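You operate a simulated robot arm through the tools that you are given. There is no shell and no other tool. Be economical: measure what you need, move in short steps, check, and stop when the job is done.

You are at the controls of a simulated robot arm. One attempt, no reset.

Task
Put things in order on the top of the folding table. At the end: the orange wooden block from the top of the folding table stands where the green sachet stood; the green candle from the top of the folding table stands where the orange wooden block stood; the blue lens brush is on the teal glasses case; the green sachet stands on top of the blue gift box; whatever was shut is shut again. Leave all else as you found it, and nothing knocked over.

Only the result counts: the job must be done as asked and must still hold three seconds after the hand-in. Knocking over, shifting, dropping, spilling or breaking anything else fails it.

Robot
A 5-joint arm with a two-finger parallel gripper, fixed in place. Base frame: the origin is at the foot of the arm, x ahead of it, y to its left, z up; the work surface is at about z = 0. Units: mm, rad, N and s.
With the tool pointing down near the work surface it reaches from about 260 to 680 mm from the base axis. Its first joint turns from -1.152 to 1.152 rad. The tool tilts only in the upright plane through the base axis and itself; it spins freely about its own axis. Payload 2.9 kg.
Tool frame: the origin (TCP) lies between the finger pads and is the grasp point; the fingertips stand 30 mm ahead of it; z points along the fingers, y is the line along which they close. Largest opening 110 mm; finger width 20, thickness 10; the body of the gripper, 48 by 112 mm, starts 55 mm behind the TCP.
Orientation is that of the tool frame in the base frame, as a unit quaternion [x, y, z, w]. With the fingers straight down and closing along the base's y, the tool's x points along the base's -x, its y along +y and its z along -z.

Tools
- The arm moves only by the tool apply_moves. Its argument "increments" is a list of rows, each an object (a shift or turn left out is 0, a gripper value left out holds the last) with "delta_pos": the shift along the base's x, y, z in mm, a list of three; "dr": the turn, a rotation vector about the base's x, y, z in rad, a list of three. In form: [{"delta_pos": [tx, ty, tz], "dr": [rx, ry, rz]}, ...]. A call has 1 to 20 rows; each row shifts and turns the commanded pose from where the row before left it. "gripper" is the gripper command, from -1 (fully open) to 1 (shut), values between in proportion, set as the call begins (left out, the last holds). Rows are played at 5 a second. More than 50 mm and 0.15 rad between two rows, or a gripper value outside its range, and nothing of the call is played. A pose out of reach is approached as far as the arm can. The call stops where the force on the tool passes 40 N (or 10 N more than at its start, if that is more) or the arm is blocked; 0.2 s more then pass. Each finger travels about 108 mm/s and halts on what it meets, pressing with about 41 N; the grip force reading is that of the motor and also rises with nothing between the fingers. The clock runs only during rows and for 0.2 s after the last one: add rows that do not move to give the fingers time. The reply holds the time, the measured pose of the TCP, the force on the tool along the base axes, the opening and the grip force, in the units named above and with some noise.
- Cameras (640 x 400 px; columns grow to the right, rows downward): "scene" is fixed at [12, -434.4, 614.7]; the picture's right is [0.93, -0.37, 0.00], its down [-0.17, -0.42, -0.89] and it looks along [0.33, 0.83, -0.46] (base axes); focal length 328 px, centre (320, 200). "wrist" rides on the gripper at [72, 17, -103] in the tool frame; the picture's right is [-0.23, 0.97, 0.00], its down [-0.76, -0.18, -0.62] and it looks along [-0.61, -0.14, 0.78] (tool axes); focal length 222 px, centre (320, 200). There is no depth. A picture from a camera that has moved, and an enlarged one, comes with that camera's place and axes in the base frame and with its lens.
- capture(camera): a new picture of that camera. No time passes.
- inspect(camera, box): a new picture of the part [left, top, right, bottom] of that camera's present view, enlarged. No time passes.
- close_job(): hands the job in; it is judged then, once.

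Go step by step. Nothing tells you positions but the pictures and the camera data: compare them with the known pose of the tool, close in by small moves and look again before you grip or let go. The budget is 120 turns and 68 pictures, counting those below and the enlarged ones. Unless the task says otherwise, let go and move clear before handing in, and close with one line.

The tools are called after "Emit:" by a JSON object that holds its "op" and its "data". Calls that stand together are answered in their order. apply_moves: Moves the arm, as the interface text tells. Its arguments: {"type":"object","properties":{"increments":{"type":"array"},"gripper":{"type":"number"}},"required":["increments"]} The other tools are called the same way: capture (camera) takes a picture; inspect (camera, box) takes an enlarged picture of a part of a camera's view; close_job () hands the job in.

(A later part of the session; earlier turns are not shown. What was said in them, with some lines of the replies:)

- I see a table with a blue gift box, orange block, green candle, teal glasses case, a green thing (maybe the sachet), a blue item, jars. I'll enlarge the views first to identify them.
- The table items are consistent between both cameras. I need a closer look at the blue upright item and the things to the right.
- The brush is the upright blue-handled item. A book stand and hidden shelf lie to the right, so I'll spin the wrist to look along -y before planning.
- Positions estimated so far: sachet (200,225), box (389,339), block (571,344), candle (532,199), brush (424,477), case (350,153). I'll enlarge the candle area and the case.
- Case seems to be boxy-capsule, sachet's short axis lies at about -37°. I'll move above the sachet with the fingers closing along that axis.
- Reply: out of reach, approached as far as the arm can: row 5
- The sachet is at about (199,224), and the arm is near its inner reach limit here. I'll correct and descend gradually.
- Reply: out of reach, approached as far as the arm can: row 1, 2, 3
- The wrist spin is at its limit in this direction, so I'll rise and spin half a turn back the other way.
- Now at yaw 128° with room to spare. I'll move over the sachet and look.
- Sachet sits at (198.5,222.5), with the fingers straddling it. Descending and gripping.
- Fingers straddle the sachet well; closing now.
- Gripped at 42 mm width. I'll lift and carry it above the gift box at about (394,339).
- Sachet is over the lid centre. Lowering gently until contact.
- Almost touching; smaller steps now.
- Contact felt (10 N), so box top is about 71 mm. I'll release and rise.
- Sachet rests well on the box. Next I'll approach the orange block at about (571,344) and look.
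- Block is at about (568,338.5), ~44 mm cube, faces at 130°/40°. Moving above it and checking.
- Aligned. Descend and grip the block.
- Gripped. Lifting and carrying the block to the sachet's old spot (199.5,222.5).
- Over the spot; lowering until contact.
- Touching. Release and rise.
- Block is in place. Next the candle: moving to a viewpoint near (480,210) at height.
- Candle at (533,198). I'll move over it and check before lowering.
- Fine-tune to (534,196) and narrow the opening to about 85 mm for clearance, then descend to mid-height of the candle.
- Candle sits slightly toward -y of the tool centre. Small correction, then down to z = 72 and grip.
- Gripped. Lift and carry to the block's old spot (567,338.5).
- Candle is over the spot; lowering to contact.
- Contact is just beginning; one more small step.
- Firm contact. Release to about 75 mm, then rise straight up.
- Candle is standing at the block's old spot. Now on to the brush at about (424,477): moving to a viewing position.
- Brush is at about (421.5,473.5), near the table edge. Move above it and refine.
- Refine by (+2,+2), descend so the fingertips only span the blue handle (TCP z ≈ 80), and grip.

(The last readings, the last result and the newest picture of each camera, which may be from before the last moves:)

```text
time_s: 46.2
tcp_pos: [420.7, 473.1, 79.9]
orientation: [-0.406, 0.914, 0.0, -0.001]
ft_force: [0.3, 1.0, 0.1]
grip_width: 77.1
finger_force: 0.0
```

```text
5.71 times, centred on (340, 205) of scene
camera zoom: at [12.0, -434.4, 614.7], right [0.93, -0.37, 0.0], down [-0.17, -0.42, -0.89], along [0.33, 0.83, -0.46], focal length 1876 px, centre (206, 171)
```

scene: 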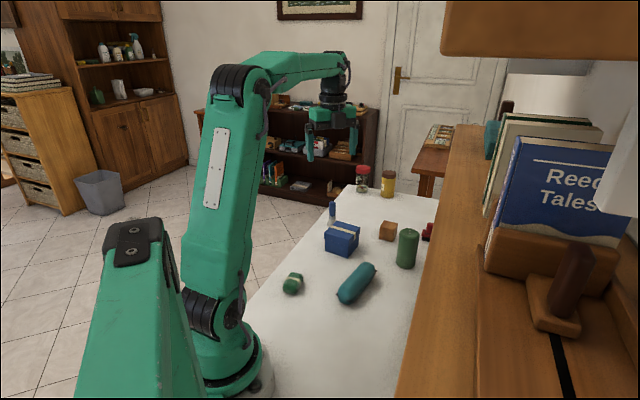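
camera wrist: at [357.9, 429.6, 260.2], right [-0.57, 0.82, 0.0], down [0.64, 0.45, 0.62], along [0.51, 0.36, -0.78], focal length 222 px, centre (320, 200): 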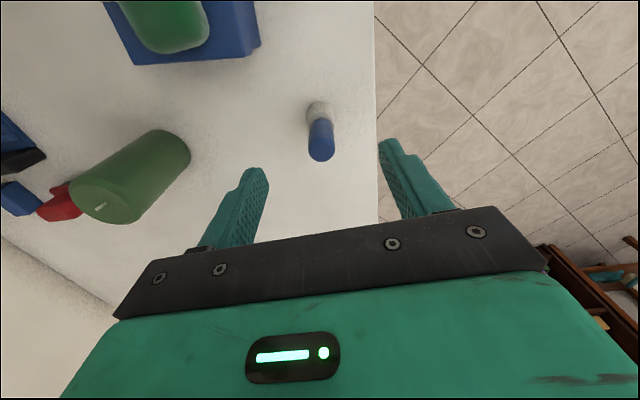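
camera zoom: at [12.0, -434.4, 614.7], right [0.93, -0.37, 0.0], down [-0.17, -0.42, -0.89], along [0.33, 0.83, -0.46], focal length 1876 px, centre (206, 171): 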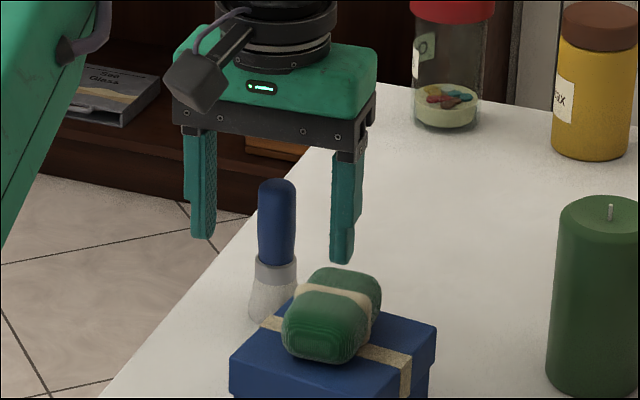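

Well centred. Closing.

Emit:
{"op": "apply_moves", "data": {"increments": [{}, {}, {}, {}], "gripper": 1}}

Emit:
{"op": "apply_moves", "data": {"increments": [{"delta_pos": [0, 0, 15]}, {"delta_pos": [0, 0, 30]}, {"delta_pos": [0, 0, 45]}, {"delta_pos": [0, 0, 40]}, {}]}}

Emit:
{"op": "capture", "data": {"camera": "wrist"}}

Emit:
{"op": "inspect", "data": {"camera": "scene", "box": [300, 130, 400, 220]}}

```text
time_s: 47.2
tcp_pos: [420.7, 473.0, 81.4]
orientation: [-0.406, 0.914, 0.001, -0.001]
ft_force: [0.0, -0.6, -0.2]
grip_width: 22.0
finger_force: 40.5
```

```text
time_s: 48.4
tcp_pos: [422.0, 473.0, 210.6]
orientation: [-0.406, 0.914, 0.0, 0.0]
ft_force: [-0.6, -0.8, 0.3]
grip_width: 22.4
finger_force: 41.0
```

```text
26 pictures are left
camera wrist: at [360.9, 431.5, 313.8], right [-0.57, 0.82, 0.0], down [0.64, 0.45, 0.62], along [0.51, 0.35, -0.78], focal length 222 px, centre (320, 200)
```

wrist: 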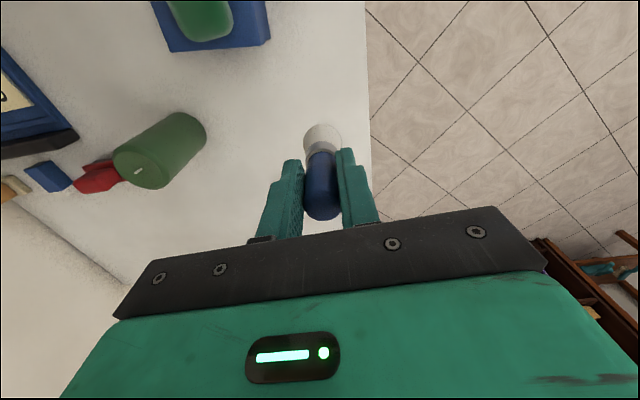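

```text
4.44 times, centred on (350, 175) of scene
camera zoom: at [12.0, -434.4, 614.7], right [0.93, -0.37, 0.0], down [-0.17, -0.42, -0.89], along [0.33, 0.83, -0.46], focal length 1459 px, centre (187, 311)
```

zoom: 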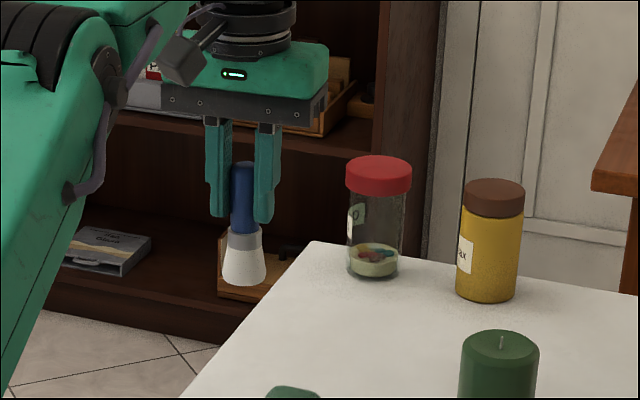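

Brush held upright. Carrying it high over to the glasses case at about (350,153).

Emit:
{"op": "apply_moves", "data": {"increments": [{"delta_pos": [0, 0, 40]}, {"delta_pos": [-9, -40, 0], "dr": [0, 0, -0.06]}, {"delta_pos": [-9, -40, 0], "dr": [0, 0, -0.06]}, {"delta_pos": [-9, -40, 0], "dr": [0, 0, -0.06]}, {"delta_pos": [-9, -40, 0], "dr": [0, 0, -0.06]}, {"delta_pos": [-9, -40, 0]}, {"delta_pos": [-9, -40, 0]}, {"delta_pos": [-9, -40, 0]}, {"delta_pos": [-9, -40, 0]}, {}, {"delta_pos": [0, 0, -40]}, {"delta_pos": [0, 0, -30]}, {}]}}

Emit:
{"op": "capture", "data": {"camera": "wrist"}}

Emit:
{"op": "inspect", "data": {"camera": "scene", "box": [300, 200, 420, 310]}}

```text
time_s: 51.2
tcp_pos: [349.8, 154.2, 180.2]
orientation: [-0.294, 0.956, 0.0, 0.001]
ft_force: [-0.3, 0.5, 0.1]
grip_width: 22.0
finger_force: 40.9
```

```text
24 pictures are left
camera wrist: at [279.2, 127.2, 283.8], right [-0.36, 0.93, 0.0], down [0.73, 0.28, 0.62], along [0.58, 0.22, -0.78], focal length 222 px, centre (320, 200)
```

wrist: 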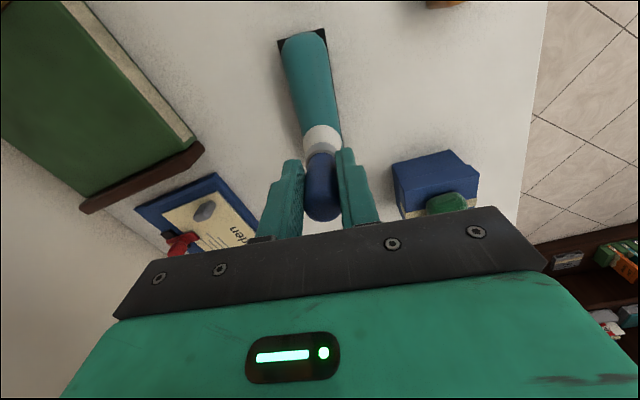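

```text
3.64 times, centred on (360, 255) of scene
camera zoom: at [12.0, -434.4, 614.7], right [0.93, -0.37, 0.0], down [-0.17, -0.42, -0.89], along [0.33, 0.83, -0.46], focal length 1194 px, centre (174, 0)
```

zoom: 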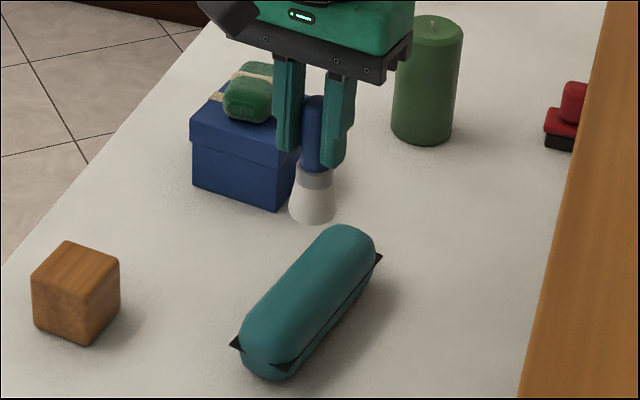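

The brush is above the case. Before deciding how to set it down, I want the case's top profile.

Emit:
{"op": "inspect", "data": {"camera": "scene", "box": [330, 255, 386, 310]}}

Emit:
{"op": "inspect", "data": {"camera": "wrist", "box": [260, 15, 370, 150]}}

```text
7.27 times, centred on (358, 282) of scene
camera zoom: at [12.0, -434.4, 614.7], right [0.93, -0.37, 0.0], down [-0.17, -0.42, -0.89], along [0.33, 0.83, -0.46], focal length 2388 px, centre (44, -400)
```

zoom: 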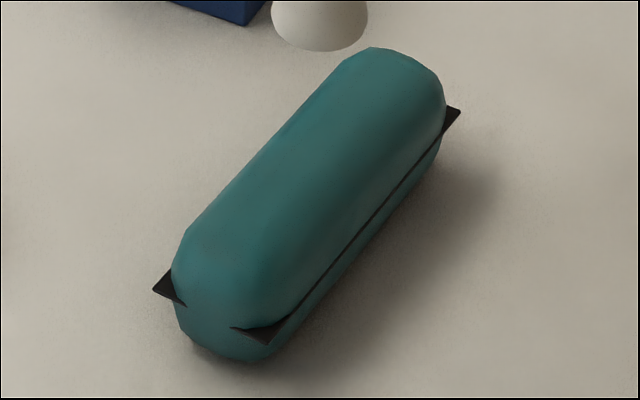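

```text
2.96 times, centred on (315, 82) of wrist
camera zoom: at [279.2, 127.2, 283.8], right [-0.36, 0.93, 0.0], down [0.73, 0.28, 0.62], along [0.58, 0.22, -0.78], focal length 658 px, centre (335, 548)
```

zoom: 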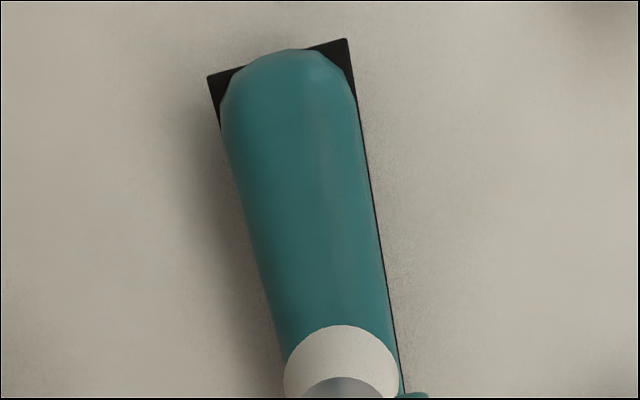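

The case looks like a rounded box (about 150 x 46 mm, axis 33.7°, centre about (355,155.5)) with a flattish top. I'll align the brush base on the centreline, lower it and check.

Emit:
{"op": "apply_moves", "data": {"increments": [{"delta_pos": [2.5, -1.5, -20]}, {"delta_pos": [0, 0, -15]}, {}]}}

Emit:
{"op": "inspect", "data": {"camera": "wrist", "box": [240, 0, 400, 200]}}

Emit:
{"op": "inspect", "data": {"camera": "scene", "box": [325, 235, 395, 310]}}

```text
time_s: 52.0
tcp_pos: [351.8, 152.1, 146.3]
orientation: [-0.293, 0.956, 0.001, 0.0]
ft_force: [-0.1, 0.0, -0.5]
grip_width: 22.2
finger_force: 41.2
```

```text
2.00 times, centred on (320, 100) of wrist
camera zoom: at [282.2, 125.7, 248.8], right [-0.36, 0.93, 0.0], down [0.73, 0.28, 0.62], along [0.58, 0.22, -0.78], focal length 444 px, centre (320, 400)
```

zoom: 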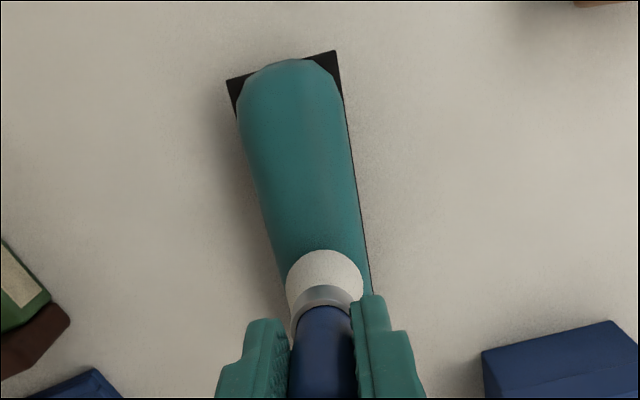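

```text
5.33 times, centred on (360, 272) of scene
camera zoom: at [12.0, -434.4, 614.7], right [0.93, -0.37, 0.0], down [-0.17, -0.42, -0.89], along [0.33, 0.83, -0.46], focal length 1751 px, centre (107, -187)
```

zoom: 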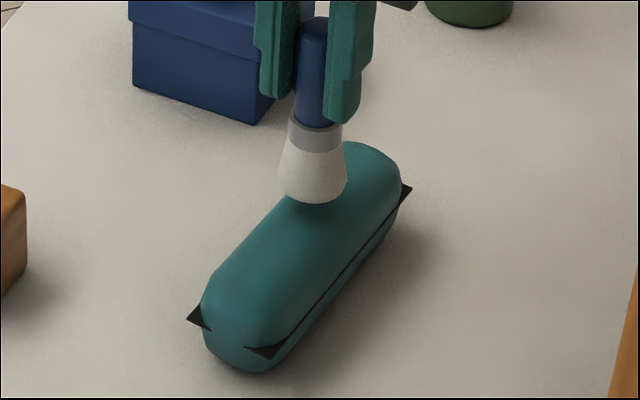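

Both views put the brush base within about 1 mm of the case's centreline and near mid-length. Lowering in small steps, watching the force.

Emit:
{"op": "apply_moves", "data": {"increments": [{"delta_pos": [0, 0, -6]}, {"delta_pos": [0, 0, -3]}, {}, {"delta_pos": [0, 0, -2]}, {}]}}

Emit:
{"op": "inspect", "data": {"camera": "scene", "box": [325, 235, 395, 310]}}

```text
time_s: 53.2
tcp_pos: [350.8, 153.5, 135.0]
orientation: [-0.293, 0.956, 0.0, 0.0]
ft_force: [-0.3, 0.4, 0.2]
grip_width: 22.1
finger_force: 40.7
```

```text
5.33 times, centred on (360, 272) of scene
camera zoom: at [12.0, -434.4, 614.7], right [0.93, -0.37, 0.0], down [-0.17, -0.42, -0.89], along [0.33, 0.83, -0.46], focal length 1751 px, centre (107, -187)
```

zoom: 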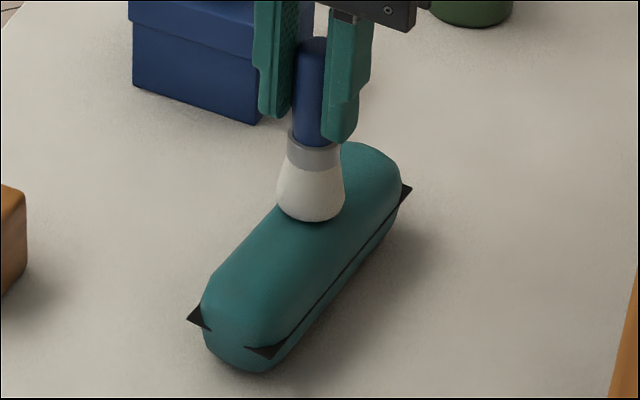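

No contact yet; continuing down in 1.5 mm steps.

Emit:
{"op": "apply_moves", "data": {"increments": [{"delta_pos": [0, 0, -1.5]}, {}, {"delta_pos": [0, 0, -1.5]}, {}]}}

```text
time_s: 54.2
tcp_pos: [350.5, 152.0, 131.4]
orientation: [-0.293, 0.956, 0.001, -0.001]
ft_force: [-2.2, -1.2, 4.3]
grip_width: 22.3
finger_force: 40.4
```

Contact at brush base z ≈ 51. I'll open only slightly so the fingers can still catch the brush, and see whether it stands.

Emit:
{"op": "apply_moves", "data": {"increments": [{}, {}, {}, {}, {}], "gripper": 0.42}}

Emit:
{"op": "inspect", "data": {"camera": "scene", "box": [325, 225, 395, 310]}}

Emit:
{"op": "inspect", "data": {"camera": "wrist", "box": [240, 60, 400, 240]}}

```text
time_s: 55.4
tcp_pos: [351.6, 151.8, 131.6]
orientation: [-0.293, 0.956, 0.001, 0.0]
ft_force: [0.2, -0.4, 0.4]
grip_width: 31.8
finger_force: 0.0
```

```text
4.71 times, centred on (360, 268) of scene
camera zoom: at [12.0, -434.4, 614.7], right [0.93, -0.37, 0.0], down [-0.17, -0.42, -0.89], along [0.33, 0.83, -0.46], focal length 1545 px, centre (132, -118)
```

zoom: 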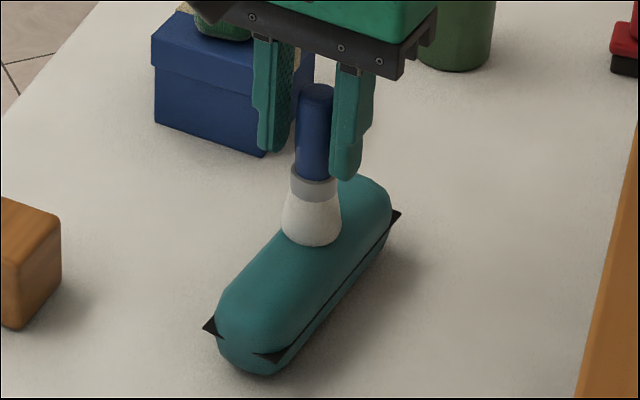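

```text
2.22 times, centred on (320, 150) of wrist
camera zoom: at [282.1, 125.9, 234.5], right [-0.36, 0.93, 0.0], down [0.73, 0.28, 0.62], along [0.58, 0.22, -0.78], focal length 494 px, centre (320, 311)
```

zoom: 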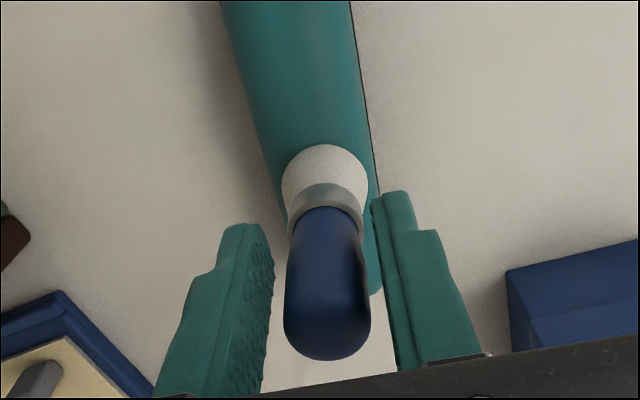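

The brush stands on its own, upright, with gaps on both sides. Opening further, then rising straight up.

Emit:
{"op": "apply_moves", "data": {"increments": [{}, {}, {}], "gripper": 0.0}}

Emit:
{"op": "apply_moves", "data": {"increments": [{"delta_pos": [0, 0, 15]}, {"delta_pos": [0, 0, 30]}, {"delta_pos": [0, 0, 40]}, {"delta_pos": [0, 0, 40]}, {}, {}, {}, {}]}}

Emit:
{"op": "capture", "data": {"camera": "scene"}}

Emit:
{"op": "inspect", "data": {"camera": "scene", "box": [270, 190, 450, 310]}}

```text
time_s: 56.2
tcp_pos: [351.5, 153.4, 132.2]
orientation: [-0.293, 0.956, 0.0, 0.0]
ft_force: [-0.3, -0.1, -1.2]
grip_width: 54.8
finger_force: 0.0
```

```text
time_s: 58.0
tcp_pos: [351.5, 153.9, 256.7]
orientation: [-0.292, 0.956, 0.0, 0.0]
ft_force: [-0.1, 0.2, -0.2]
grip_width: 55.1
finger_force: 0.1
```

```text
15 pictures are left
```

scene: 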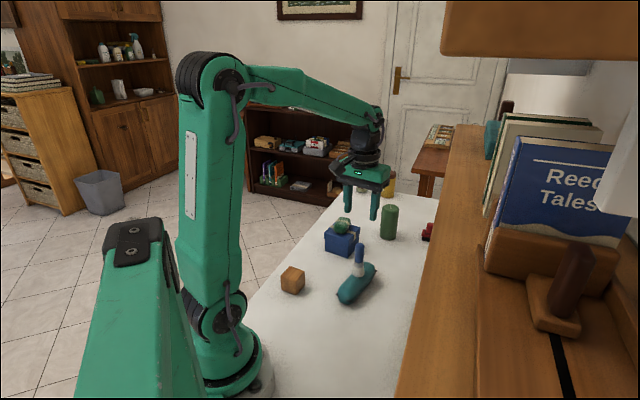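

```text
3.33 times, centred on (360, 250) of scene
camera zoom: at [12.0, -434.4, 614.7], right [0.93, -0.37, 0.0], down [-0.17, -0.42, -0.89], along [0.33, 0.83, -0.46], focal length 1094 px, centre (187, 33)
```

zoom: 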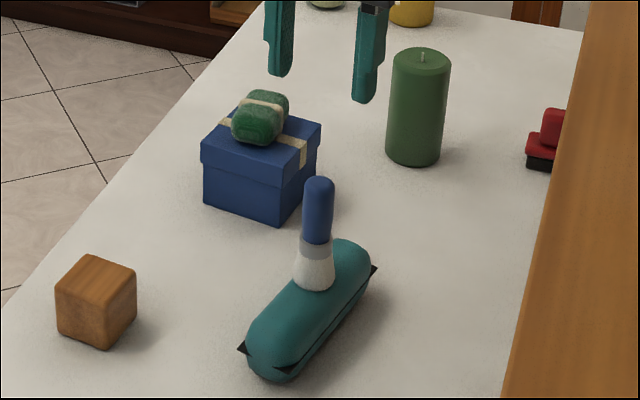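

Everything stands where asked, nothing was opened, and the gripper is clear, so I'm handing in.

Emit:
{"op": "close_job", "data": {}}

```text
The job is handed in.
```

The job is handed in: the block is at the sachet's old spot, the candle at the block's, the sachet on the gift box, and the brush upright on the glasses case. Nothing was opened or knocked over.
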